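You operate a simulated robot arm through the tools that you are given. There is no shell and no other tool.

The job below is to be done with a simulated robot arm. You get a single attempt, and the scene is never put back.

TASK
Set the controls near the top of the white table. At the end: the purple lever is set to down; the yellow bore plug from the top of the white table is in the white tray; the orange button is switched up; the torque knob is turned to 3; whatever was shut is shut again. Leave all else as you found it, and nothing knocked over. The purple lever goes to its stop.

Only the result counts: the job must be done as asked and must still hold three seconds after the hand-in. Knocking over, shifting, dropping, spilling or breaking anything else fails it.

THE ROBOT
A 6-joint arm with a two-finger gripper, fixed in place. Base frame: the origin is at the foot of the arm, x ahead of it, y to its left, z up; the work surface is at about z = 0. Units: mm, degrees, N and s.
With the tool pointing down near the work surface it reaches from about 180 to 480 mm from the base axis. Its first joint turns from -66.0 to 66.0 degrees. Payload 1.76 kg.
The TCP is the grasp point between the finger pads, 29 mm short of the fingertips. In the tool frame z runs along the fingers and y along their closing line. The gripper opens to 82 mm. The gripper's body begins 58 mm behind the TCP.
Orientation is that of the tool frame in the base frame, as a unit quaternion [x, y, z, w]. With the fingers straight down and closing along the base's y, the tool's x points along the base's -x, its y along +y and its z along -z.

THE INTERFACE
- The arm moves only by the tool play_rows. Its argument "deltas" is a list of rows, each a list of 7 numbers: the shift along the tool's x, y, z in mm, then the turn, a rotation vector about the tool's x, y, z in degrees, then the opening, from 0 (shut) to 1 (fully open). In form: [[tx, ty, tz, rx, ry, rz, grip], ...]. A call has 1 to 20 rows; each row shifts and turns the commanded pose from where the row before left it, along the tool's axes as they then stand. Rows are played at 5 a second. More than 50 mm and 8.6 degrees between two rows, or a gripper value outside its range, and nothing of the call is played. Where a pose cannot be reached the arm comes as near as it can. A force on the tool above 40 N (or 10 N above the force at the start of the call, whichever is more), or a blocked arm, ends the call early, and 0.2 s more pass. Each finger halts on what it meets, pressing with about 29 N; the grip force reading is that of the motor and also rises with nothing between the fingers. The clock runs only during rows and for 0.2 s after the last one: add rows that do not move to give the fingers time. It gives the time, the measured TCP pose, the force on the tool (base axes), the opening and the grip force at its end, in the units of the frame above (readings bear some noise), with the torque about the TCP (base axes, N m) and any sound that the robot's microphone picked up.
- Cameras (640 x 400 px; columns grow to the right, rows downward): "scene" is fixed at [63.8, 349.1, 412.5]; the picture's right is [-0.62, -0.78, 0.00], its down [-0.53, 0.43, -0.73] and it looks along [0.57, -0.46, -0.68] (base axes); focal length 214 px, centre (320, 200). "wrist" rides on the gripper at [79, 4, -90] in the tool frame; the picture's right is [-0.05, 1.00, 0.00], its down [-0.71, -0.04, -0.71] and it looks along [-0.71, -0.04, 0.71] (tool axes); focal length 256 px, centre (320, 200).
- capture(camera): a new picture of that camera. The clock stands still meanwhile.
- locate(camera, pixels): for up to 12 pixels [column, row] of the newest picture of that camera ("zoom" is the newest enlarged one), the place [x, y, z] in the base frame of the surface seen there, good to about 2 mm. The clock stands still meanwhile.
- inspect(camera, box): a new picture of the part [left, top, right, bottom] of that camera's present view, enlarged. The clock stands still meanwhile.
- sign_off(): hands the job in; it is judged then, once.

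Unless the task says otherwise, let go and move clear before handing in.

The tools are called after ">>>" by a JSON object that holds its "name" and its "arguments". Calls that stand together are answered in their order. play_rows: Moves the arm, as the interface text tells. Its arguments: {"type":"object","properties":{"deltas":{"type":"array"}},"required":["deltas"]} The other tools are called the same way: capture (camera) takes a picture; locate (camera, pixels) gives the place of the surface under pixels of a picture; inspect (camera, box) takes an enlarged picture of a part of a camera's view; sign_off () hands the job in.

At the start:

```text
clock: 0.0
eef_pos: [249.4, -160.7, 294.4]
tool_rot: [0.0, 1.0, -0.001, 0.001]
ft_force: [0.9, 0.0, 0.0]
wrist_torque: [0.03, 0.03, 0.01]
grip_width: 82.0
grasp_force: 0.1
```

scene: 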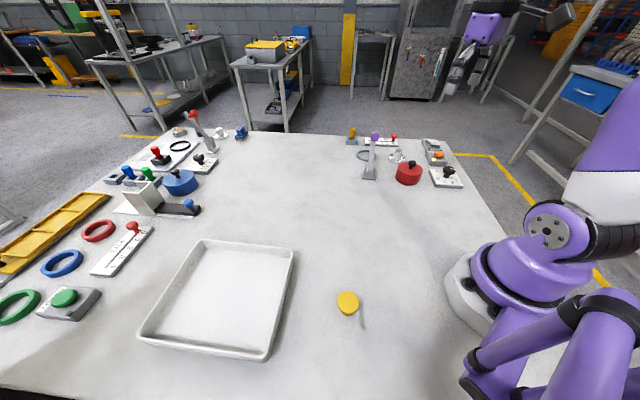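
wrist: 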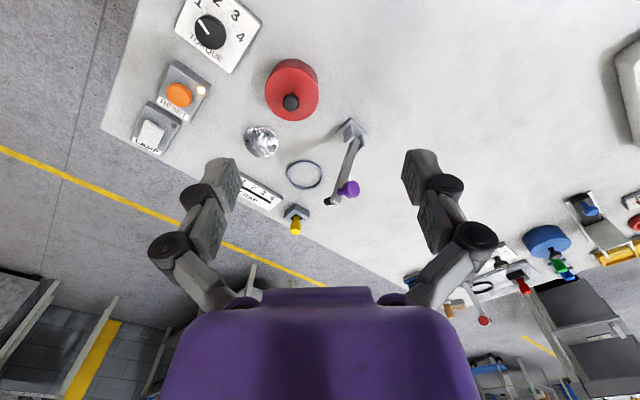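

The first pictures show the purple lever, orange button and torque knob at the right/far side of the table (scene px ~370,155 / 437,155 / 447,172) and a yellow disc near (347,303). I'll look closer before moving.

>>> {"name": "inspect", "arguments": {"camera": "scene", "box": [330, 110, 480, 204]}}

>>> {"name": "inspect", "arguments": {"camera": "wrist", "box": [100, 0, 420, 200]}}

>>> {"name": "inspect", "arguments": {"camera": "scene", "box": [80, 110, 260, 222]}}

>>> {"name": "inspect", "arguments": {"camera": "scene", "box": [280, 250, 420, 338]}}

```text
4.26 times, centred on (405, 157) of scene
```

zoom: 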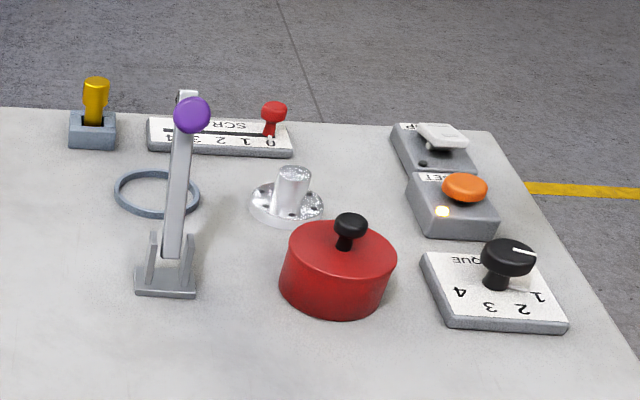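

```text
2.00 times, centred on (260, 100) of wrist
```

zoom: 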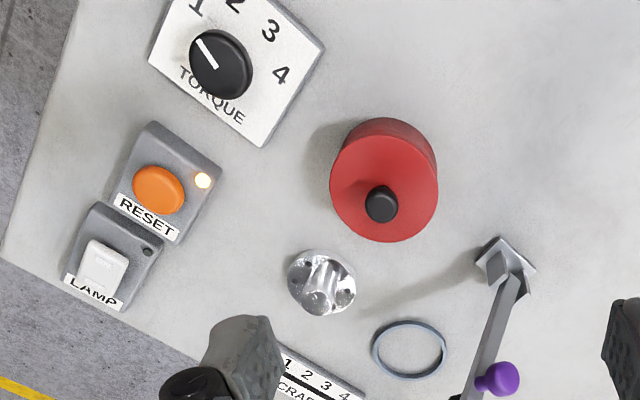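

```text
3.56 times, centred on (170, 166) of scene
```

zoom: 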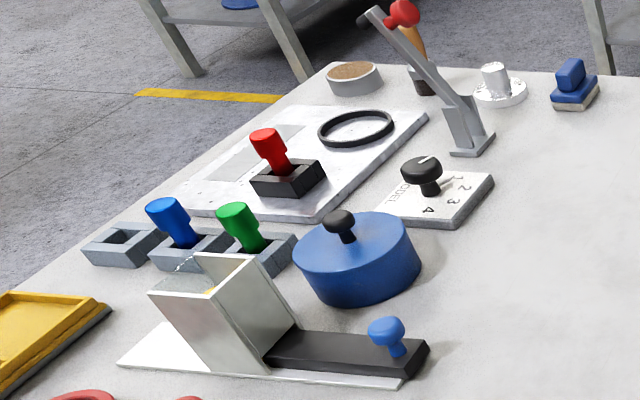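

```text
4.55 times, centred on (350, 294) of scene
```

zoom: 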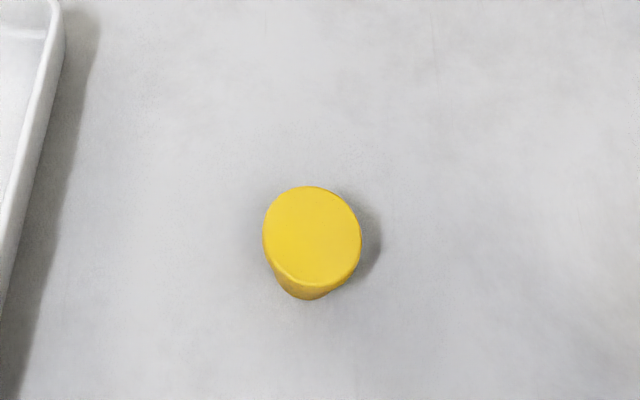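

The zooms show a tapered yellow piece standing on the table at scene (347,303) and another yellow piece seated in a grey block at (352,134), plus something yellow in the box at (140,190). I'll zoom further to tell these apart.

>>> {"name": "inspect", "arguments": {"camera": "scene", "box": [340, 120, 400, 158]}}

>>> {"name": "inspect", "arguments": {"camera": "scene", "box": [100, 160, 210, 229]}}

>>> {"name": "inspect", "arguments": {"camera": "scene", "box": [410, 130, 480, 174]}}

>>> {"name": "inspect", "arguments": {"camera": "scene", "box": [0, 190, 170, 340]}}

>>> {"name": "inspect", "arguments": {"camera": "wrist", "box": [200, 120, 400, 245]}}

>>> {"name": "inspect", "arguments": {"camera": "wrist", "box": [110, 0, 270, 160]}}

```text
10.53 times, centred on (370, 139) of scene
```

zoom: 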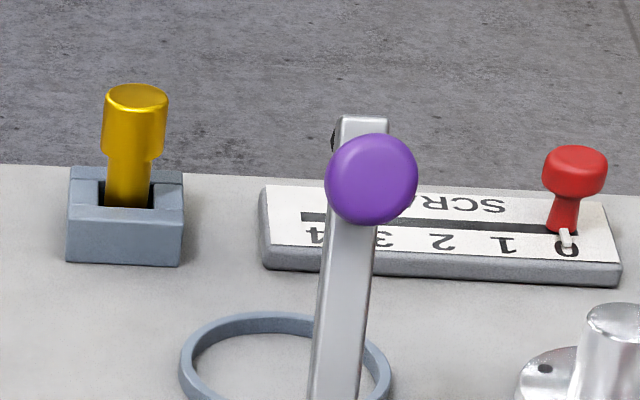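

```text
5.80 times, centred on (155, 194) of scene
```

zoom: 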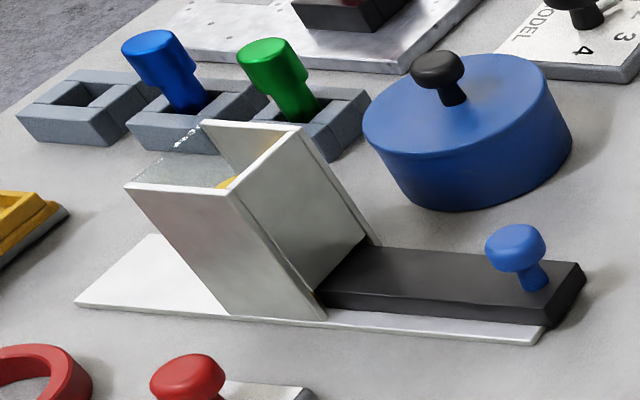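

```text
9.09 times, centred on (445, 152) of scene
```

zoom: 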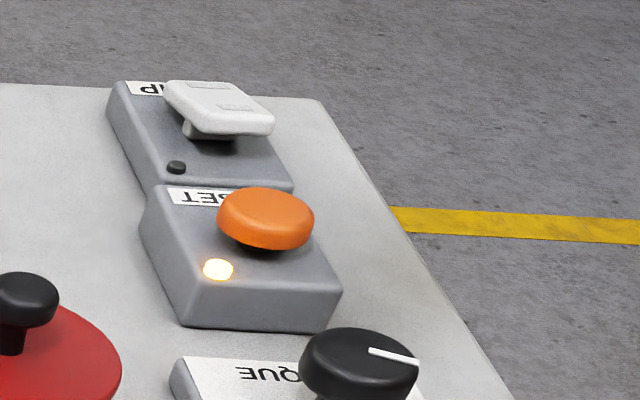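

```text
2.67 times, centred on (85, 265) of scene
```

zoom: 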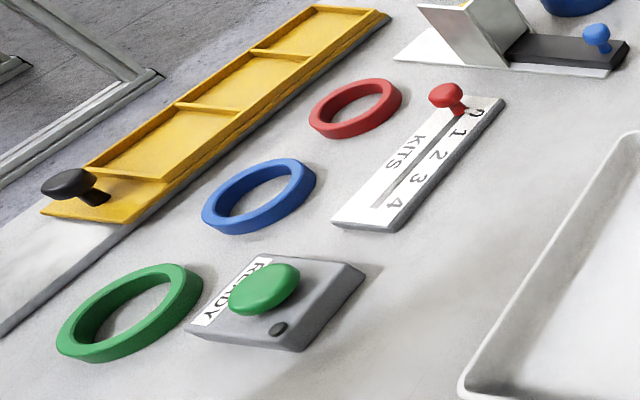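

```text
3.20 times, centred on (300, 182) of wrist
```

zoom: 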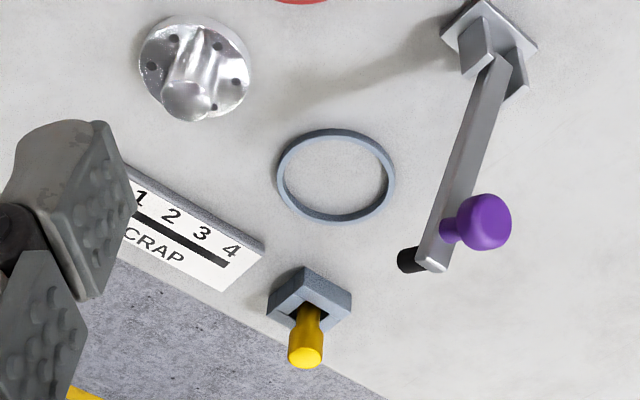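

```text
2.50 times, centred on (190, 80) of wrist
```

zoom: 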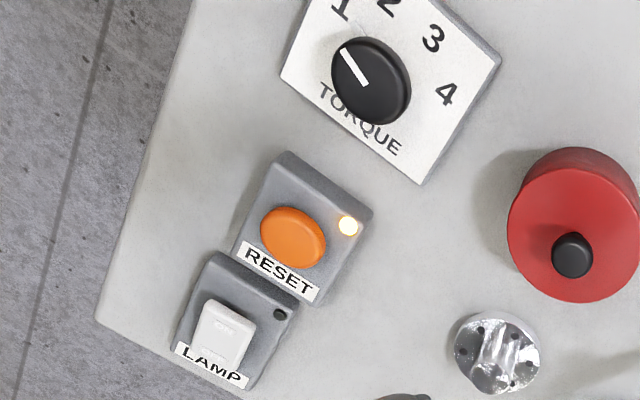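

The yellow piece in the grey block (zoom px ~(135,140)) and the free-standing one at scene (347,303) need comparing, and the lit orange RESET button versus the unlit green one. I'll measure positions and heights.

>>> {"name": "capture", "arguments": {"camera": "scene"}}

>>> {"name": "locate", "arguments": {"camera": "scene", "pixels": [[347, 300], [345, 313], [360, 330], [352, 129], [374, 136], [369, 175], [439, 154], [434, 160], [448, 169], [64, 296], [78, 308], [408, 163]]}}

>>> {"name": "locate", "arguments": {"camera": "scene", "pixels": [[203, 242], [290, 249], [264, 357], [142, 338], [220, 300], [130, 170], [149, 172], [140, 190], [190, 205], [180, 175], [393, 146], [433, 184]]}}

```text
taken
```

scene: 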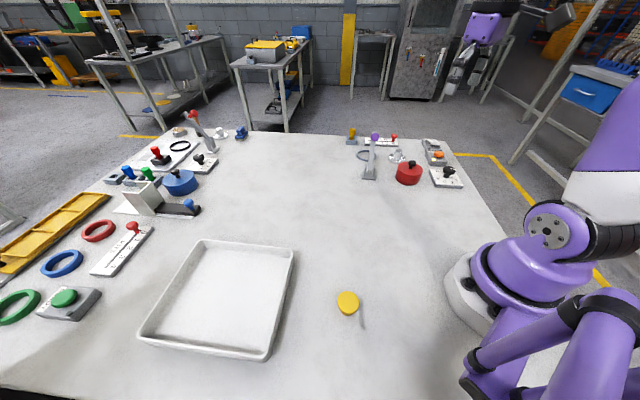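

```text
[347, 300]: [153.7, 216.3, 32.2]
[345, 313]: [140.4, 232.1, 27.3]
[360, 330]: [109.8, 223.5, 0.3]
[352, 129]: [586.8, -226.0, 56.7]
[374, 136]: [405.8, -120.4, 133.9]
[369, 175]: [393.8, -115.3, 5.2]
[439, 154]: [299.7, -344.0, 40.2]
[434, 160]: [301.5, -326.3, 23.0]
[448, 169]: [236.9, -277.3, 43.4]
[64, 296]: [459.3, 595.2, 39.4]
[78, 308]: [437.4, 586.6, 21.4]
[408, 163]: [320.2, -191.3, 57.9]
```

```text
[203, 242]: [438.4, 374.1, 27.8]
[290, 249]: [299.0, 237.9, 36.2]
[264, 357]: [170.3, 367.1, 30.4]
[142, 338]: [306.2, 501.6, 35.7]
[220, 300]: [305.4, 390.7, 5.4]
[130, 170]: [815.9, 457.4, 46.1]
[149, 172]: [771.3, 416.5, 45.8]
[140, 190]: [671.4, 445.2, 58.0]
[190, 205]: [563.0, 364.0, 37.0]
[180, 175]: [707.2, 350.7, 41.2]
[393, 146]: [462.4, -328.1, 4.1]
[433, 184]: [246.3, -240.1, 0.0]
```

The free-standing yellow plug is at about (154,216,32), within reach, whereas the yellow one in the block at (587,-226) is out of reach (radius ~630), so the free-standing one is the target. I'll zoom in on both levers and the buttons to learn how they move.

>>> {"name": "inspect", "arguments": {"camera": "scene", "box": [350, 128, 398, 186]}}

>>> {"name": "inspect", "arguments": {"camera": "scene", "box": [170, 105, 230, 160]}}

>>> {"name": "inspect", "arguments": {"camera": "wrist", "box": [310, 100, 380, 220]}}

>>> {"name": "inspect", "arguments": {"camera": "scene", "box": [30, 275, 110, 325]}}

>>> {"name": "inspect", "arguments": {"camera": "scene", "box": [415, 135, 475, 190]}}

```text
6.90 times, centred on (374, 157) of scene
```

zoom: 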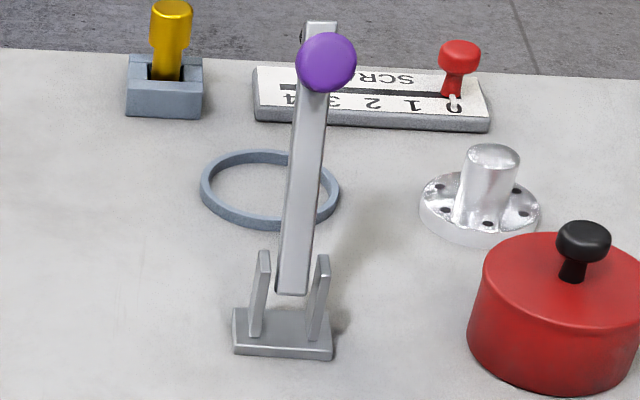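

```text
7.27 times, centred on (200, 132) of scene
```

zoom: 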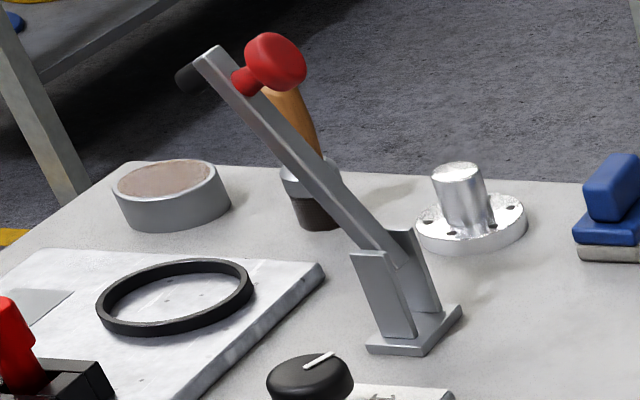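

```text
3.33 times, centred on (345, 160) of wrist
```

zoom: 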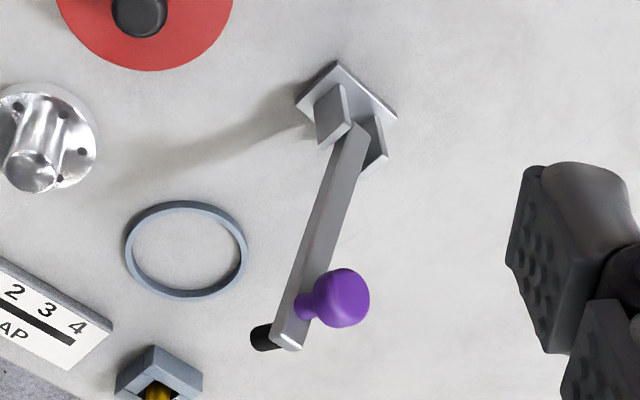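

```text
8.00 times, centred on (70, 300) of scene
```

zoom: 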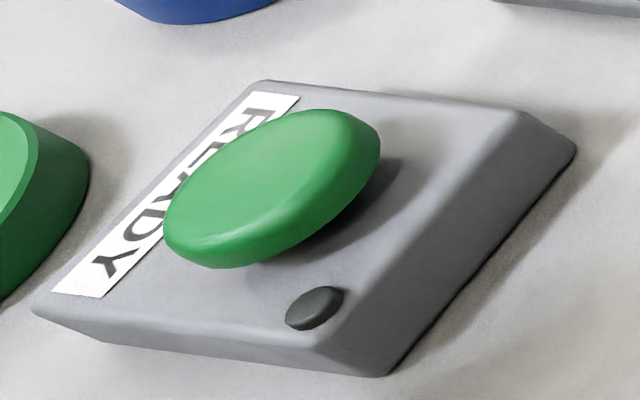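

```text
7.27 times, centred on (445, 162) of scene
```

zoom: 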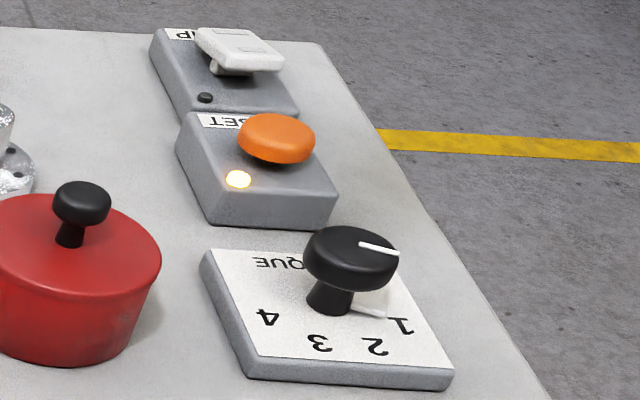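

The lever bars sit between two cheeks, so each swings about the pin joining them. I'll measure points on the purple and red levers to find the swing plane and lean, and also the ring nearby.

>>> {"name": "inspect", "arguments": {"camera": "scene", "box": [350, 128, 398, 186]}}

>>> {"name": "locate", "arguments": {"camera": "zoom", "pixels": [[325, 62], [335, 40], [312, 130], [304, 180], [294, 260], [260, 275], [322, 290], [240, 345], [325, 350], [255, 222], [325, 205], [270, 155]]}}

>>> {"name": "inspect", "arguments": {"camera": "scene", "box": [170, 105, 230, 160]}}

>>> {"name": "locate", "arguments": {"camera": "zoom", "pixels": [[275, 60], [245, 82], [220, 65], [290, 140], [340, 200], [395, 250], [385, 290], [425, 270], [372, 345], [428, 352], [460, 307], [190, 75]]}}

```text
6.90 times, centred on (374, 157) of scene
```

zoom: 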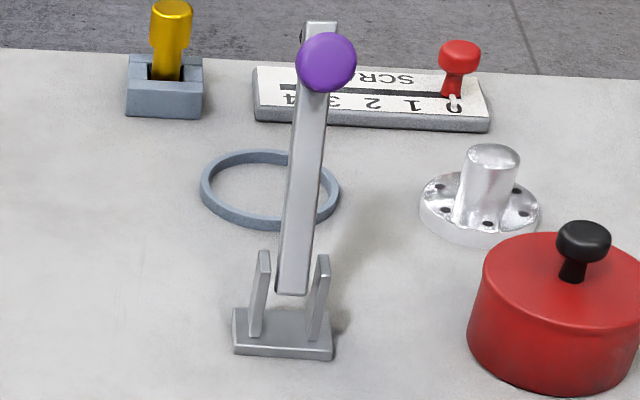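

```text
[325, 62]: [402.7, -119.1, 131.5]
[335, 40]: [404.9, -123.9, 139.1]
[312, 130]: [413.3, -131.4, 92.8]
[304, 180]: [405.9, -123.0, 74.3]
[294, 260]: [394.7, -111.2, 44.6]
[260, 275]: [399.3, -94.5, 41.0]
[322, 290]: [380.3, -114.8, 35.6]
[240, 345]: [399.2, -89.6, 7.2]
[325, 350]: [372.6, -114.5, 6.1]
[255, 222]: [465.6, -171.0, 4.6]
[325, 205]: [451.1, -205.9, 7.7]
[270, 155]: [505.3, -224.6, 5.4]
```

```text
7.27 times, centred on (200, 132) of scene
```

zoom: 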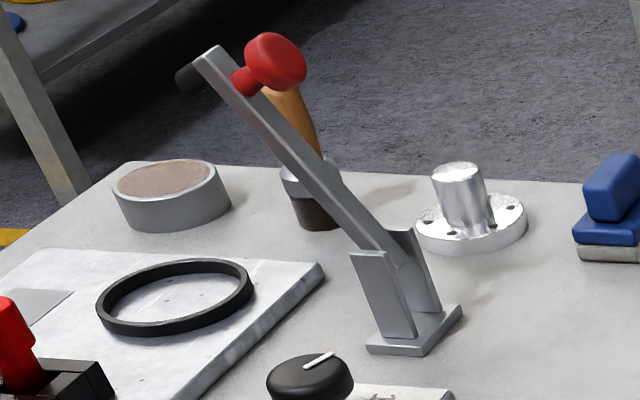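

```text
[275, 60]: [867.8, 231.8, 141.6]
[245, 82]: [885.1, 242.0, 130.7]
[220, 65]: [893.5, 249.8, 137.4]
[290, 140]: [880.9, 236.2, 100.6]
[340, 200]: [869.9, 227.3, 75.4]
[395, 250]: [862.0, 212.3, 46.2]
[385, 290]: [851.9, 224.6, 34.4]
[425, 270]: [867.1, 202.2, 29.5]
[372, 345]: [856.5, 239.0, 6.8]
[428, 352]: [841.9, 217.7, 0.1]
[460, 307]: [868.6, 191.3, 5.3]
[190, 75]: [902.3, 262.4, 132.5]
```

The purple bar leans ~30° from vertical toward (+0.68,-0.73), with its pin along (0.68,0.73) and knob facing the robot side at about (403,-119,131). I'll move the wrist camera lower over the panel for a closer look at button, dial and lever.

>>> {"name": "play_rows", "arguments": {"deltas": [[6, -13, 30, 0, 0, 0, 1], [6, -13, 30, 0, 0, 0, 1], [7, -13, 34, 0, 0, 0, 1]]}}

>>> {"name": "capture", "arguments": {"camera": "wrist"}}

```text
clock: 0.8
eef_pos: [230.3, -199.2, 201.5]
tool_rot: [0.0, 1.0, -0.001, 0.0]
ft_force: [-0.8, -0.8, 0.4]
wrist_torque: [-0.01, 0.01, 0.04]
grip_width: 81.8
grasp_force: 0.1
```

```text
taken
```

wrist: 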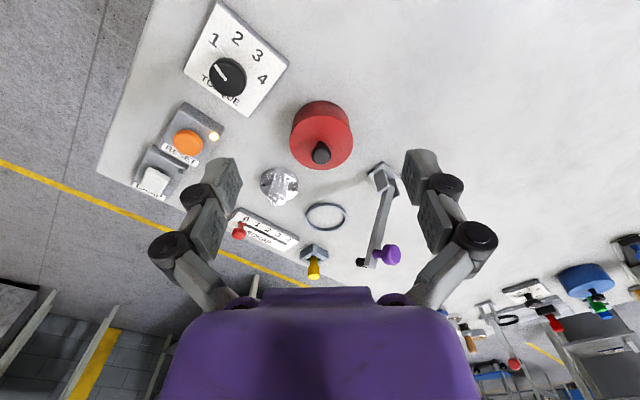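

The panel is now in view: dial at wrist (228,76), button at (188,142), lever base at (382,178). I'll enlarge these parts.

>>> {"name": "inspect", "arguments": {"camera": "wrist", "box": [170, 0, 300, 120]}}

>>> {"name": "locate", "arguments": {"camera": "zoom", "pixels": [[215, 195], [330, 190], [430, 275], [455, 395], [285, 380], [250, 330], [275, 370], [330, 380], [235, 5], [85, 245], [325, 575]]}}

>>> {"name": "inspect", "arguments": {"camera": "wrist", "box": [120, 90, 240, 210]}}

>>> {"name": "inspect", "arguments": {"camera": "wrist", "box": [340, 150, 420, 280]}}

```text
3.33 times, centred on (235, 60) of wrist
```

zoom: 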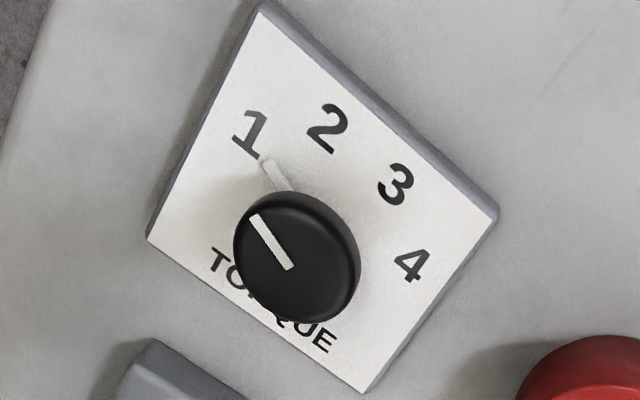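

```text
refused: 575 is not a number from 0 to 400
```

```text
3.33 times, centred on (180, 150) of wrist
```

zoom: 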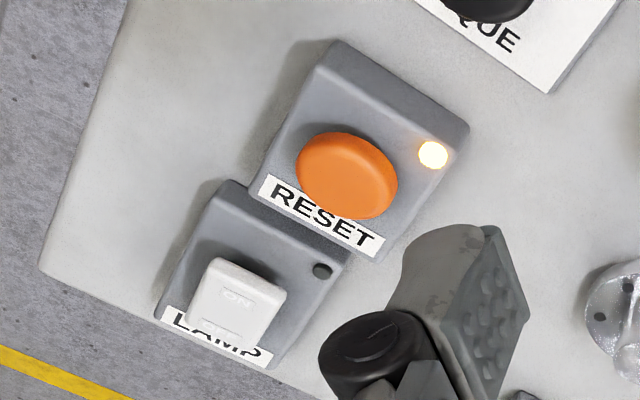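

```text
3.08 times, centred on (380, 215) of wrist
```

zoom: 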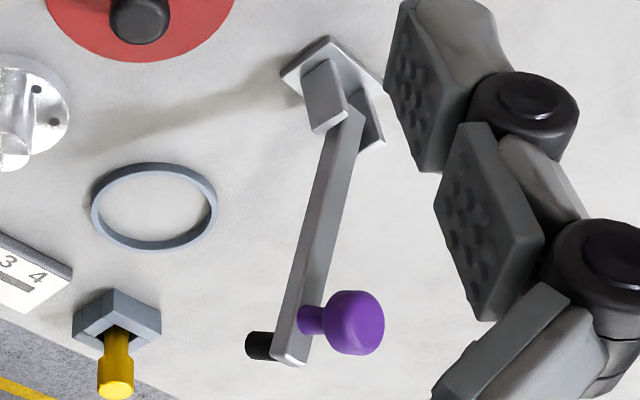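

The dial pointer (zoom px (270,175)) points at 1 and the RESET lamp is lit. I'll measure the dial numerals, knob and button heights.

>>> {"name": "inspect", "arguments": {"camera": "wrist", "box": [170, 0, 300, 120]}}

>>> {"name": "locate", "arguments": {"camera": "zoom", "pixels": [[250, 134], [327, 130], [396, 184], [411, 265], [297, 258], [262, 222], [288, 268], [270, 168], [260, 8], [150, 240], [365, 388], [496, 215]]}}

>>> {"name": "inspect", "arguments": {"camera": "wrist", "box": [120, 90, 240, 210]}}

>>> {"name": "locate", "arguments": {"camera": "zoom", "pixels": [[348, 172], [330, 145], [375, 200], [310, 165], [433, 154], [300, 125], [400, 130], [380, 225], [245, 300], [235, 280], [440, 110], [320, 268]]}}

>>> {"name": "inspect", "arguments": {"camera": "wrist", "box": [340, 150, 420, 280]}}

>>> {"name": "locate", "arguments": {"camera": "zoom", "pixels": [[352, 320], [312, 318], [288, 355], [258, 345], [300, 280], [335, 180], [352, 120], [325, 95], [370, 115], [320, 40], [330, 50], [345, 300]]}}

```text
3.33 times, centred on (235, 60) of wrist
```

zoom: 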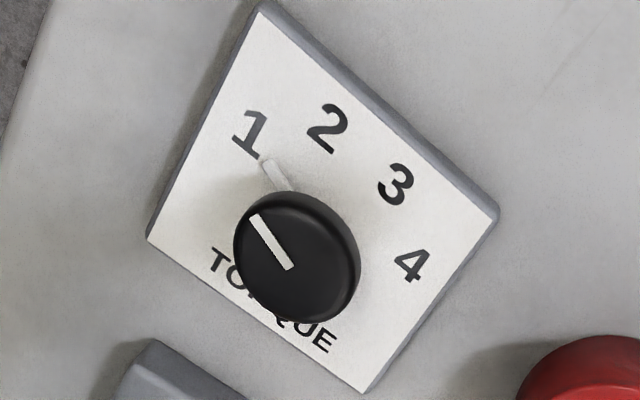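

```text
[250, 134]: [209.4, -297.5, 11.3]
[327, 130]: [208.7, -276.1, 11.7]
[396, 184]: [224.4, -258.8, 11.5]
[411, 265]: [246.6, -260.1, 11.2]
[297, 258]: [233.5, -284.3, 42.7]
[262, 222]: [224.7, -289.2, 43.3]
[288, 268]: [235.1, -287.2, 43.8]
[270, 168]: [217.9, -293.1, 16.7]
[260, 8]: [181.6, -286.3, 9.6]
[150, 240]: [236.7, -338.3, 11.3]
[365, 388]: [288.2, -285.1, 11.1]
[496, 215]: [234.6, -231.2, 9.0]
```

```text
3.33 times, centred on (180, 150) of wrist
```

zoom: 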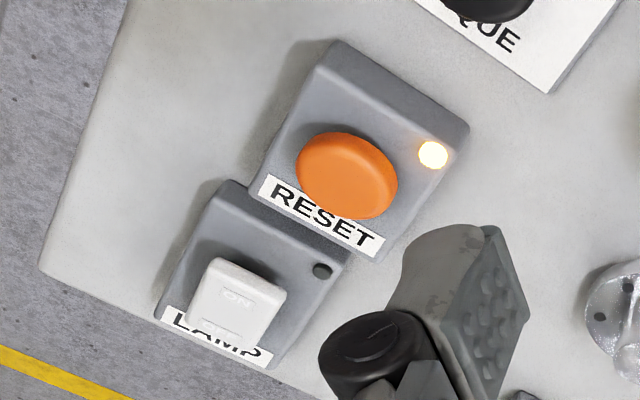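

```text
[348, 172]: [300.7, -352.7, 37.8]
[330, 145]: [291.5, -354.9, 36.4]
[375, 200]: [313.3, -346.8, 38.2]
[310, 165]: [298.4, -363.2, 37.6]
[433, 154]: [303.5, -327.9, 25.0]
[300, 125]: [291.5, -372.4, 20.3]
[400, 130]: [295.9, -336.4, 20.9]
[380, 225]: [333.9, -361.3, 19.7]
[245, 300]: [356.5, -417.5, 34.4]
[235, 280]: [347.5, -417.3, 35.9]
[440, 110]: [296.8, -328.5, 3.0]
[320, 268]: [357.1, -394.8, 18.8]
```

```text
3.08 times, centred on (380, 215) of wrist
```

zoom: 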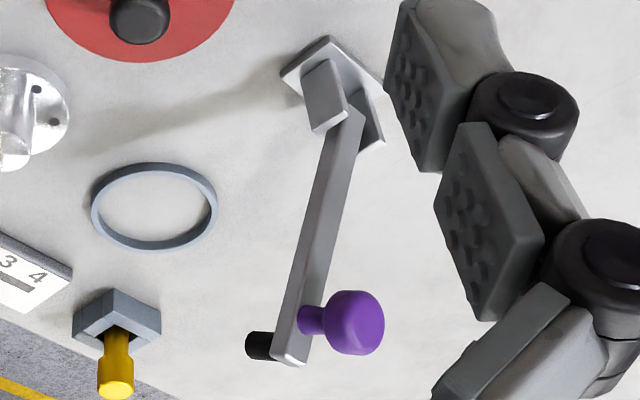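

```text
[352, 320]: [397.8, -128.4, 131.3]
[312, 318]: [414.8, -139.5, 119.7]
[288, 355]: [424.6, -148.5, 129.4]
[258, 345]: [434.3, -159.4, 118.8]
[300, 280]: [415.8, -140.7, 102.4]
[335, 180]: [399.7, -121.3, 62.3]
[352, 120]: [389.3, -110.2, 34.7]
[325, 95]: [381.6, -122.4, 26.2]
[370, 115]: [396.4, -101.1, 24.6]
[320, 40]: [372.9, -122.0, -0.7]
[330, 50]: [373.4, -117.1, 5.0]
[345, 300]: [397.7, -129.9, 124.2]
```

Dial axis is about (235,-285), numeral directions 1≈206°, 2≈161°, 3≈112°, 4≈65°, so a ~-94° turn is needed. I'll compare the orange and green button heights with many samples to judge whether the orange one is latched down.

>>> {"name": "inspect", "arguments": {"camera": "scene", "box": [30, 275, 110, 325]}}

>>> {"name": "locate", "arguments": {"camera": "zoom", "pixels": [[270, 180], [230, 190], [300, 150], [250, 210], [320, 140], [280, 200], [450, 150], [470, 130], [230, 310], [200, 300], [430, 200], [150, 320]]}}

>>> {"name": "inspect", "arguments": {"camera": "scene", "box": [415, 135, 475, 190]}}

>>> {"name": "locate", "arguments": {"camera": "zoom", "pixels": [[275, 130], [260, 125], [290, 125], [275, 120], [280, 135], [300, 135], [215, 150], [225, 160], [210, 140], [220, 195], [300, 190], [265, 190]]}}

```text
8.00 times, centred on (70, 300) of scene
```

zoom: 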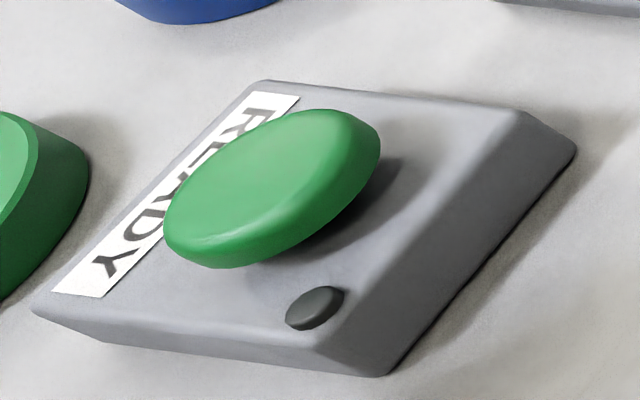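

```text
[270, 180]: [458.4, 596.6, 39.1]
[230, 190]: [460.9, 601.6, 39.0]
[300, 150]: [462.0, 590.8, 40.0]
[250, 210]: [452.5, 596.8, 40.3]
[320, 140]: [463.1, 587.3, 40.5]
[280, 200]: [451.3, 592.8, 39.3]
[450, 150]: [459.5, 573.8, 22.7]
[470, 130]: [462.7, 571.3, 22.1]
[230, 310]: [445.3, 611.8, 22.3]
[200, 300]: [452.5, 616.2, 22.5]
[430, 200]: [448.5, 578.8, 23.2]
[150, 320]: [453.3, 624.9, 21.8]
```

```text
7.27 times, centred on (445, 162) of scene
```

zoom: 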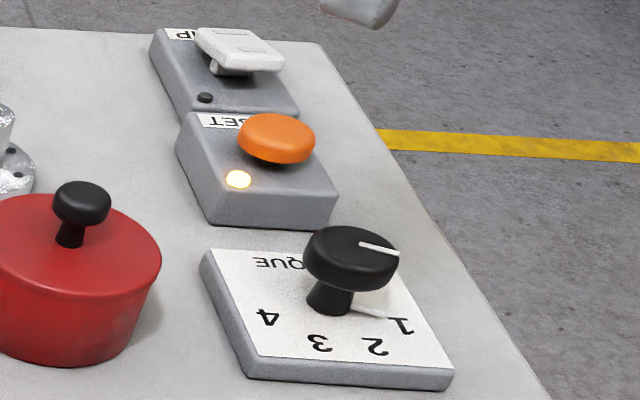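

```text
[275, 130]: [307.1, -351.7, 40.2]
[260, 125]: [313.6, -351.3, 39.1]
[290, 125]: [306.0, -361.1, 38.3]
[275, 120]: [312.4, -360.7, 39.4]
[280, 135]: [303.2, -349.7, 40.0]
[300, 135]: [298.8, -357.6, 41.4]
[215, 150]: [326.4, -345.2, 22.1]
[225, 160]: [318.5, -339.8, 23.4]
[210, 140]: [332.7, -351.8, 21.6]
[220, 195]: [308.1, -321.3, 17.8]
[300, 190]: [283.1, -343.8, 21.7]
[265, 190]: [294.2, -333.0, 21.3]
```

Both button caps sit at z≈39.6 regardless of lamp, so the lamp shows the state; lit means pressed in ("down"), so one press should switch it up. First I'll do the dial: move above its axis at (235,-285), keeping the orientation, down to z≈100.

>>> {"name": "play_rows", "arguments": {"deltas": [[-1.2, -21.4, 15, 0, 0, 0, 0.8], [-1.2, -21.4, 25, 0, 0, 0, 0.8], [-1.2, -21.5, 30, 0, 0, 0, 0.8], [-1.1, -21.5, 31.5, 0, 0, 0, 0.8], [0, 0, 0, 0, 0, 0, 0.8]]}}

>>> {"name": "capture", "arguments": {"camera": "wrist"}}

>>> {"name": "inspect", "arguments": {"camera": "scene", "box": [390, 110, 510, 200]}}

```text
clock: 2.0
eef_pos: [237.3, -285.0, 100.8]
tool_rot: [0.0, 1.0, 0.0, 0.001]
ft_force: [0.3, 0.6, 0.0]
wrist_torque: [-0.02, -0.02, 0.0]
grip_width: 65.7
grasp_force: 0.0
```

```text
taken
```

wrist: 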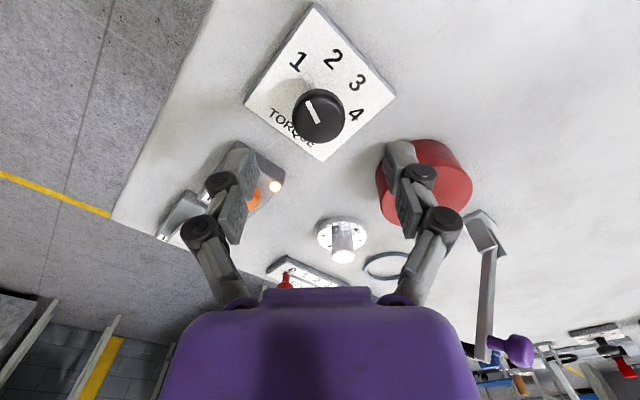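

```text
4.44 times, centred on (450, 155) of scene
```

zoom: 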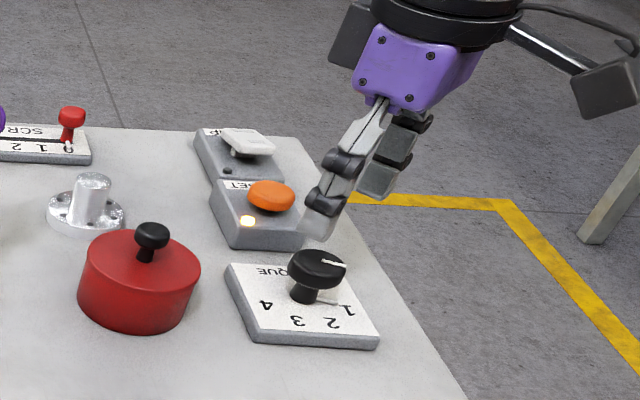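

The TCP reads (237,-285,101); the knob is at wrist (318,115). I'll re-measure the knob centre from this closer view before descending.

>>> {"name": "inspect", "arguments": {"camera": "wrist", "box": [240, 0, 400, 160]}}

>>> {"name": "locate", "arguments": {"camera": "wrist", "pixels": [[298, 62], [333, 59], [357, 82], [355, 116], [316, 3], [246, 102], [321, 160], [395, 97], [318, 112], [298, 110], [341, 112], [318, 94]]}}

>>> {"name": "play_rows", "arguments": {"deltas": [[0, 0, 0, 0, 0, 0, 0.8]]}}

```text
2.50 times, centred on (320, 80) of wrist
```

zoom: 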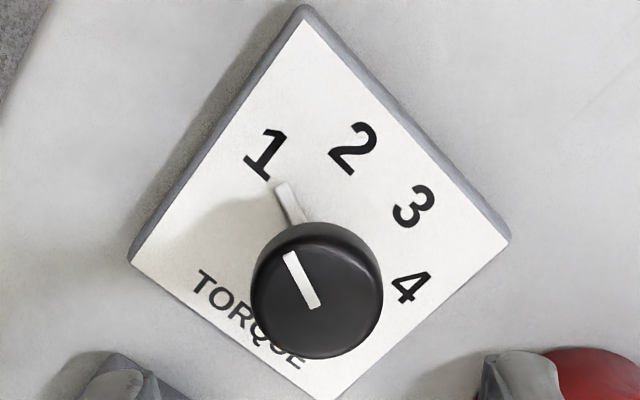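

```text
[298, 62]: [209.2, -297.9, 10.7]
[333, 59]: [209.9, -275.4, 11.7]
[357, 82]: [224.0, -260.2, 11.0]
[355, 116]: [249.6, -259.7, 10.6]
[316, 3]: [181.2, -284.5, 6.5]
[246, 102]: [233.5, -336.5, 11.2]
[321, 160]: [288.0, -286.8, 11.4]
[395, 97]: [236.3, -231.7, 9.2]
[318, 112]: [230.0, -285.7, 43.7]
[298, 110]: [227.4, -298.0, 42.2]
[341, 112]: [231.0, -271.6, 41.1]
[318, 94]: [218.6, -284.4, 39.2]
```

```text
clock: 2.4
eef_pos: [237.7, -284.5, 101.0]
tool_rot: [0.001, 1.0, 0.0, 0.002]
ft_force: [-0.4, -0.7, 0.6]
wrist_torque: [0.01, -0.02, -0.01]
grip_width: 65.7
grasp_force: 0.1
```

Knob centre is (234.7,-285) with ~30 mm cap from z≈28 to 43; TCP is ~2.7 mm too far in x. I'll correct that and descend to z≈46 with the fingers open.

>>> {"name": "play_rows", "arguments": {"deltas": [[2.8, -0.4, 10, 0, 0, 0, 0.8], [0, 0, 18, 0, 0, 0, 0.8], [0, 0, 17, 0, 0, 0, 0.8], [0, 0, 10, 0, 0, 0, 0.8], [0, 0, 0, 0, 0, 0, 0.8]]}}

>>> {"name": "capture", "arguments": {"camera": "wrist"}}

>>> {"name": "inspect", "arguments": {"camera": "scene", "box": [390, 110, 510, 200]}}

```text
clock: 3.6
eef_pos: [232.4, -286.4, 44.6]
tool_rot: [0.0, 1.0, -0.001, 0.001]
ft_force: [-1.3, 0.6, -0.2]
wrist_torque: [-0.02, -0.01, 0.01]
grip_width: 65.4
grasp_force: 0.0
```

```text
taken
```

wrist: 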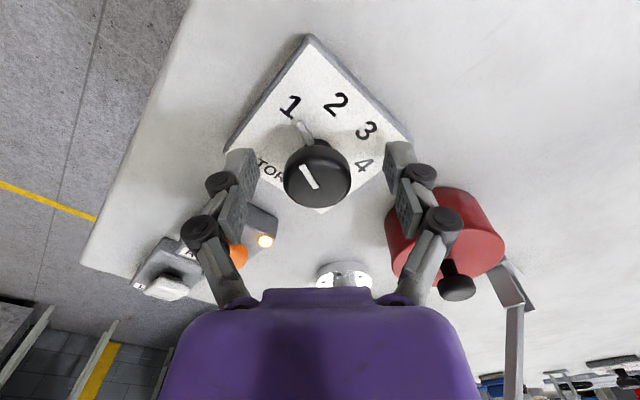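

```text
4.44 times, centred on (450, 155) of scene
```

zoom: 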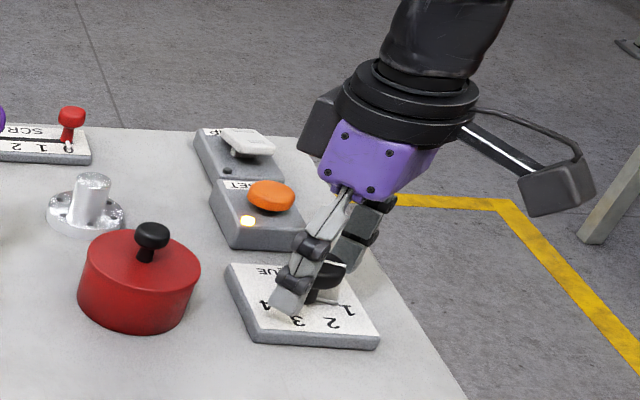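

Readings give (232.4,-286.4,44.6), about 2 mm off the knob axis. I'll correct by (+2.3,+1.4) in base and re-read.

>>> {"name": "play_rows", "arguments": {"deltas": [[-2.3, 1.4, 0, 0, 0, 0, 0.8], [0, 0, 0, 0, 0, 0, 0.8]]}}

```text
clock: 4.2
eef_pos: [236.2, -282.3, 45.6]
tool_rot: [0.0, 1.0, 0.001, 0.0]
ft_force: [-0.8, 0.9, 0.2]
wrist_torque: [0.02, -0.01, -0.03]
grip_width: 65.5
grasp_force: 0.0
```

The reading jumped more than commanded, so noise or settling is ~1–2 mm. I'll take two still readings.

>>> {"name": "play_rows", "arguments": {"deltas": [[0, 0, 0, 0, 0, 0, 0.8]]}}

>>> {"name": "play_rows", "arguments": {"deltas": [[0, 0, 0, 0, 0, 0, 0.8]]}}

>>> {"name": "inspect", "arguments": {"camera": "wrist", "box": [220, 100, 420, 240]}}

```text
clock: 4.6
eef_pos: [237.0, -283.5, 45.3]
tool_rot: [0.0, 1.0, -0.001, 0.001]
ft_force: [0.8, -0.3, 0.1]
wrist_torque: [-0.01, 0.01, -0.02]
grip_width: 65.6
grasp_force: 0.1
```

```text
clock: 5.0
eef_pos: [235.9, -283.6, 45.6]
tool_rot: [0.001, 1.0, -0.002, 0.001]
ft_force: [0.5, -0.4, 0.8]
wrist_torque: [0.01, 0.0, 0.0]
grip_width: 65.5
grasp_force: 0.0
```

```text
2.86 times, centred on (320, 170) of wrist
```

zoom: 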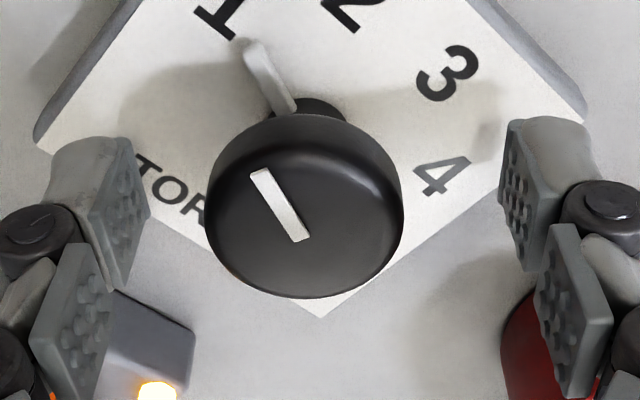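

The fingers' mid is ~12 zoom px right of the knob (≈1.8 mm in +y), matching the readings (236,-283.5). I'll shift and then close gently on the knob.

>>> {"name": "play_rows", "arguments": {"deltas": [[1.2, -1.7, 0, 0, 0, 0, 0.8], [0, 0, 0, 0, 0, 0, 0.6], [0, 0, 0, 0, 0, 0, 0.45], [0, 0, 0, 0, 0, 0, 0.38], [0, 0, 0, 0, 0, 0, 0.3], [0, 0, 0, 0, 0, 0, 0.3]]}}

>>> {"name": "inspect", "arguments": {"camera": "wrist", "box": [220, 100, 420, 240]}}

```text
clock: 6.4
eef_pos: [234.9, -285.3, 45.7]
tool_rot: [0.002, 1.0, -0.002, 0.001]
ft_force: [-0.3, -21.2, -5.4]
wrist_torque: [-0.27, 0.0, -0.09]
grip_width: 32.5
grasp_force: 36.4
```

```text
2.86 times, centred on (320, 170) of wrist
```

zoom: 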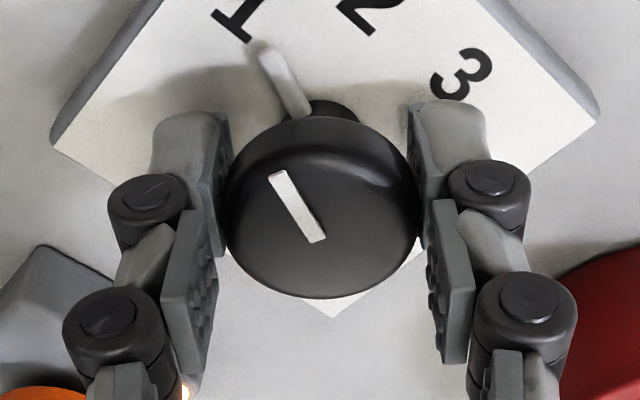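

Gripped at 32.5 mm with a sideways force of −21 N in y, so the tool wants to sit ~1 mm further toward −y. I'll relax that and then begin turning about the tool z.

>>> {"name": "play_rows", "arguments": {"deltas": [[0, -0.8, 0, 0, 0, 0, 0.3], [0, 0, 0, 0, 0, 0, 0.3]]}}

```text
clock: 7.0
eef_pos: [234.9, -286.6, 46.3]
tool_rot: [0.0, 1.0, -0.001, 0.001]
ft_force: [-8.5, -9.0, 21.1]
wrist_torque: [-0.15, 0.0, -0.18]
grip_width: 32.7
grasp_force: 35.7
```

Force in z is now +21 N, so I'll ease up slightly by 0.6 mm and check before turning.

>>> {"name": "play_rows", "arguments": {"deltas": [[0, -0.3, -0.6, 0, 0, 0, 0.3], [0, 0, 0, 0, 0, 0, 0.3]]}}

```text
clock: 7.6
eef_pos: [236.1, -286.0, 45.9]
tool_rot: [-0.002, 1.0, 0.0, 0.001]
ft_force: [-6.6, -0.4, 23.2]
wrist_torque: [-0.05, 0.07, -0.14]
grip_width: 32.6
grasp_force: 36.1
```

Lateral forces are small now; the remaining +23 N z looks like grip friction. I'll try a first small turn of 8° and read the forces and dial.

>>> {"name": "play_rows", "arguments": {"deltas": [[0, 0, -0.8, 0, 0, 4, 0.3], [0, 0, 0, 0, 0, 4, 0.3], [0, 0, 0, 0, 0, 0, 0.3]]}}

>>> {"name": "inspect", "arguments": {"camera": "wrist", "box": [220, 100, 420, 240]}}

```text
clock: 8.4
eef_pos: [235.9, -286.7, 44.7]
tool_rot: [0.069, 0.998, 0.0, 0.001]
ft_force: [15.8, 1.2, 6.8]
wrist_torque: [0.03, -0.09, 0.04]
grip_width: 32.6
grasp_force: 36.3
```

```text
2.86 times, centred on (320, 170) of wrist
```

zoom: 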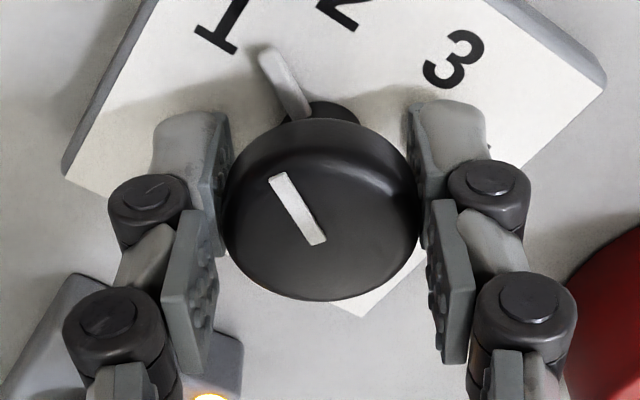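

The knob turns with the fingers (pointer fixed in the gripper view while the plate rotated ~8°). I'll continue 40° more and check forces.

>>> {"name": "play_rows", "arguments": {"deltas": [[0, 0, 0, 0, 0, 8, 0.3], [0, 0, 0, 0, 0, 8, 0.3], [0, 0, 0, 0, 0, 8, 0.3], [0, 0, 0, 0, 0, 8, 0.3], [0, 0, 0, 0, 0, 8, 0.3], [0, 0, 0, 0, 0, 0, 0.3]]}}

>>> {"name": "inspect", "arguments": {"camera": "wrist", "box": [220, 100, 420, 240]}}

```text
clock: 9.3
eef_pos: [236.0, -285.6, 44.8]
tool_rot: [0.296, 0.955, 0.003, 0.0]
ft_force: [0.9, 3.4, 3.5]
wrist_torque: [-0.13, -0.2, 0.07]
grip_width: 32.4
grasp_force: 36.3
stopped in row 4: the force on the tool passed its limit at 42 N (the readings are from after the stop); the commanded pose is now the measured one
```

```text
2.86 times, centred on (320, 170) of wrist
```

zoom: 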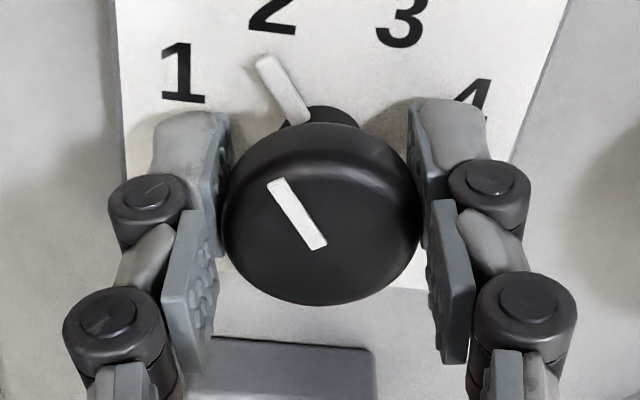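

A transient force stopped it at ~34° with the knob still held and forces now low. I'll continue in slower 5° rows.

>>> {"name": "play_rows", "arguments": {"deltas": [[0, 0, 0, 0, 0, 4, 0.3], [0, 0, 0, 0, 0, 4, 0.3], [0, 0, 0, 0, 0, 4, 0.3], [0, 0, 0, 0, 0, 4, 0.3], [0, 0, 0, 0, 0, 4, 0.3], [0, 0, 0, 0, 0, 0, 0.3]]}}

```text
clock: 10.7
eef_pos: [235.7, -284.8, 44.9]
tool_rot: [0.458, 0.889, 0.002, 0.0]
ft_force: [0.1, 0.0, 1.0]
wrist_torque: [0.27, 0.22, -0.02]
grip_width: 32.2
grasp_force: 36.1
```

Now at ~54.5° with low forces. I'll turn a further 32° in small rows.

>>> {"name": "play_rows", "arguments": {"deltas": [[0, 0, 0, 0, 0, 4, 0.3], [0, 0, 0, 0, 0, 4, 0.3], [0, 0, 0, 0, 0, 4, 0.3], [0, 0, 0, 0, 0, 4, 0.3], [0, 0, 0, 0, 0, 4, 0.3], [0, 0, 0, 0, 0, 4, 0.3], [0, 0, 0, 0, 0, 4, 0.3], [0, 0, 0, 0, 0, 4, 0.3], [0, 0, 0, 0, 0, 0, 0.3]]}}

>>> {"name": "inspect", "arguments": {"camera": "wrist", "box": [220, 100, 420, 240]}}

```text
clock: 12.7
eef_pos: [236.3, -285.3, 43.7]
tool_rot: [0.683, 0.73, 0.004, 0.001]
ft_force: [27.3, 21.5, -0.8]
wrist_torque: [0.2, -0.27, 0.06]
grip_width: 32.3
grasp_force: 35.8
```

```text
2.86 times, centred on (320, 170) of wrist
```

zoom: 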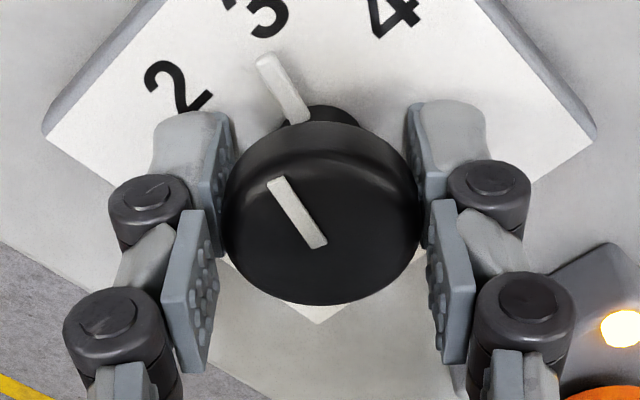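

Pointer is now close to 3 (~86°). I'll relieve the lateral force by shifting ~1 mm toward (+x,+y) and turn the last ~7°.

>>> {"name": "play_rows", "arguments": {"deltas": [[0.7, 1.0, 0, 0, 0, 0, 0.3], [0, 0, 0, 0, 0, 2.5, 0.3], [0, 0, 0, 0, 0, 2.5, 0.3], [0, 0, 0, 0, 0, 2.3, 0.3], [0, 0, 0, 0, 0, 0, 0.3]]}}

>>> {"name": "inspect", "arguments": {"camera": "wrist", "box": [220, 60, 420, 200]}}

>>> {"name": "inspect", "arguments": {"camera": "scene", "box": [410, 140, 490, 200]}}

```text
clock: 13.9
eef_pos: [237.5, -285.1, 44.2]
tool_rot: [0.73, 0.683, 0.003, 0.001]
ft_force: [29.5, -4.7, -20.9]
wrist_torque: [0.43, -0.27, 0.05]
grip_width: 33.0
grasp_force: 36.1
```

```text
2.86 times, centred on (320, 130) of wrist
```

zoom: 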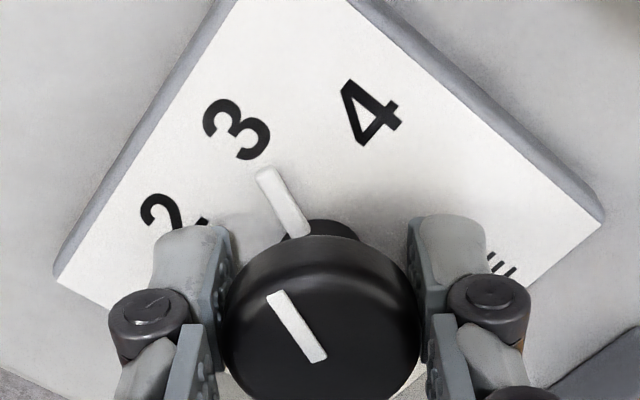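

```text
6.67 times, centred on (450, 170) of scene
```

zoom: 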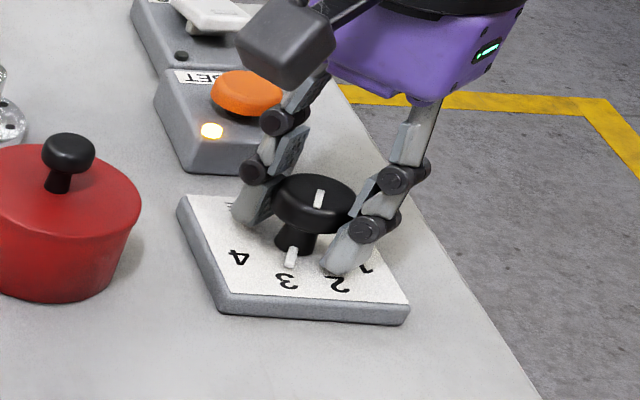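

The pointer line extends exactly onto the "3" (zoom (262,172)→(237,130)), total turn ~93.8°. I'll relieve the side force and open the fingers, then lift.

>>> {"name": "play_rows", "arguments": {"deltas": [[0, 1.0, 0.6, 0, 0, 0, 0.3], [0, 0, 0, 0, 0, 0, 0.45], [0, 0, 0, 0, 0, 0, 0.7], [0, 0, 0, 0, 0, 0, 0.8], [0, 0, -15, 0, 0, 0, 0.8], [0, 0, -30, 0, 0, 0, 0.8], [0, 0, -30, 0, 0, 0, 0.8], [0, 0, 0, 0, 0, 0, 0.8]]}}

>>> {"name": "capture", "arguments": {"camera": "wrist"}}

>>> {"name": "inspect", "arguments": {"camera": "scene", "box": [410, 140, 490, 200]}}

```text
clock: 15.7
eef_pos: [237.4, -287.1, 117.6]
tool_rot: [0.73, 0.683, 0.002, -0.001]
ft_force: [0.9, -0.6, -0.3]
wrist_torque: [0.01, -0.01, 0.02]
grip_width: 65.7
grasp_force: 0.0
```

```text
taken
```

wrist: 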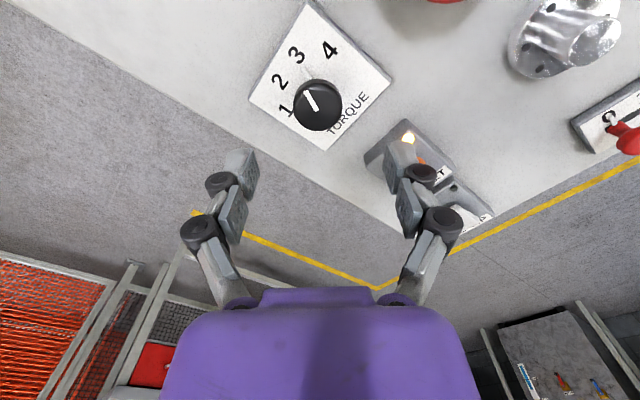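

```text
6.67 times, centred on (450, 170) of scene
```

zoom: 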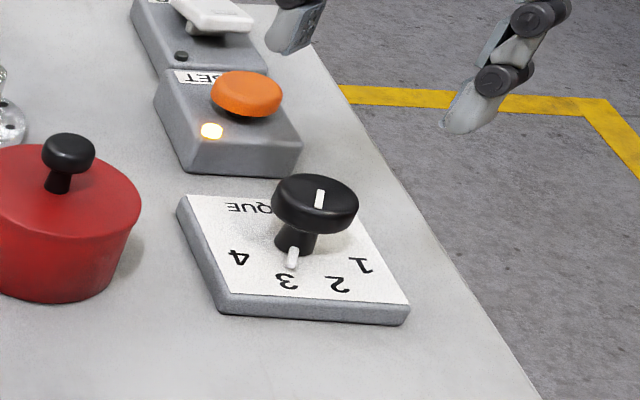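

>>> {"name": "inspect", "arguments": {"camera": "wrist", "box": [240, 0, 400, 160]}}

>>> {"name": "locate", "arguments": {"camera": "zoom", "pixels": [[120, 268], [98, 202], [143, 135], [225, 122], [185, 190], [172, 232], [195, 275], [155, 20], [25, 245], [220, 368], [372, 205], [180, 185]]}}

```text
2.50 times, centred on (320, 80) of wrist
```

zoom: 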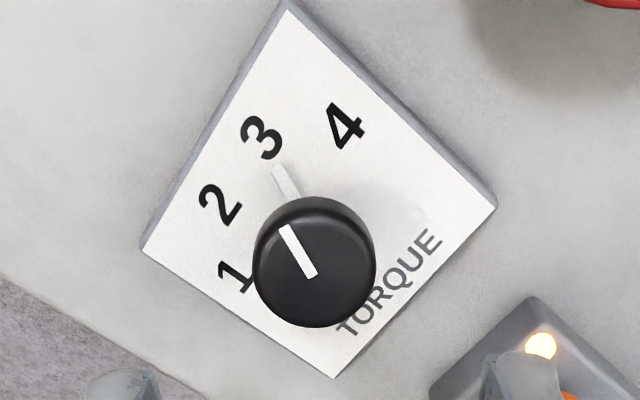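

```text
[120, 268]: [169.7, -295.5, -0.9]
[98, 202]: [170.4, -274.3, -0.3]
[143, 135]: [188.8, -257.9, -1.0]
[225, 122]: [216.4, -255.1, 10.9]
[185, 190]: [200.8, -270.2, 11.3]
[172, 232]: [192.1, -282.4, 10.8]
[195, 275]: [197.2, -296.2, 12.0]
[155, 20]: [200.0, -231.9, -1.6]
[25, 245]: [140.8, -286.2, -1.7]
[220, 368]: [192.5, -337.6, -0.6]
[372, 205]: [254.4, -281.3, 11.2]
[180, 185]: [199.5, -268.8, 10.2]
```

The dial in the zoom shows the pointer tip at (279,170) heading to "3" at (262,137). I'll measure those to verify the angle.

>>> {"name": "locate", "arguments": {"camera": "zoom", "pixels": [[262, 137], [279, 170], [284, 182], [220, 206], [345, 127], [285, 8], [145, 245], [335, 375], [493, 207], [235, 275], [284, 232], [312, 272]]}}

```text
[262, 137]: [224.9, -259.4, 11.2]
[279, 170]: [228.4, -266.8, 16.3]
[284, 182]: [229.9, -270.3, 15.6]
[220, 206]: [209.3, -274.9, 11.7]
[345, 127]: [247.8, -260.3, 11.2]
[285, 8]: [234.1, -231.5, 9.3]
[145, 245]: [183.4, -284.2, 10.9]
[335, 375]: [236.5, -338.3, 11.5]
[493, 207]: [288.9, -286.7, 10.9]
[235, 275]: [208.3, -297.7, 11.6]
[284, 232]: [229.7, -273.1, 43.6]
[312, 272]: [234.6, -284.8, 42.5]
```

Pointer is at 111.6° vs "3" at 112.7°, so the dial is set. Next I'll close the gripper, rotate back by −50° (φ≈44°) and look at the button.

>>> {"name": "play_rows", "arguments": {"deltas": [[0, 0, -4, 0, 0, -7.2, 0.5], [0, 0, -4, 0, 0, -7.2, 0.2], [0, 0, -4, 0, 0, -7.2, 0], [0, 0, 0, 0, 0, -7.2, 0], [0, 0, 0, 0, 0, -7.2, 0], [0, 0, 0, 0, 0, -7.2, 0], [0, 0, 0, 0, 0, -7.1, 0], [0, 0, 0, 0, 0, 0, 0]]}}

>>> {"name": "capture", "arguments": {"camera": "wrist"}}

```text
clock: 17.5
eef_pos: [238.4, -284.1, 129.4]
tool_rot: [0.37, 0.929, 0.002, 0.0]
ft_force: [0.1, 0.0, 0.6]
wrist_torque: [0.03, 0.0, -0.02]
grip_width: 0.0
grasp_force: 28.6
```

```text
taken
```

wrist: 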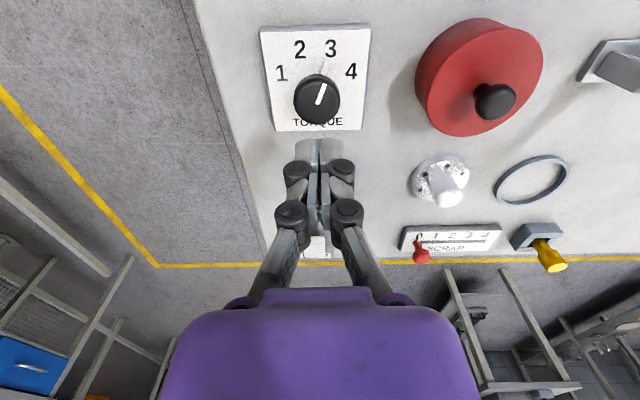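

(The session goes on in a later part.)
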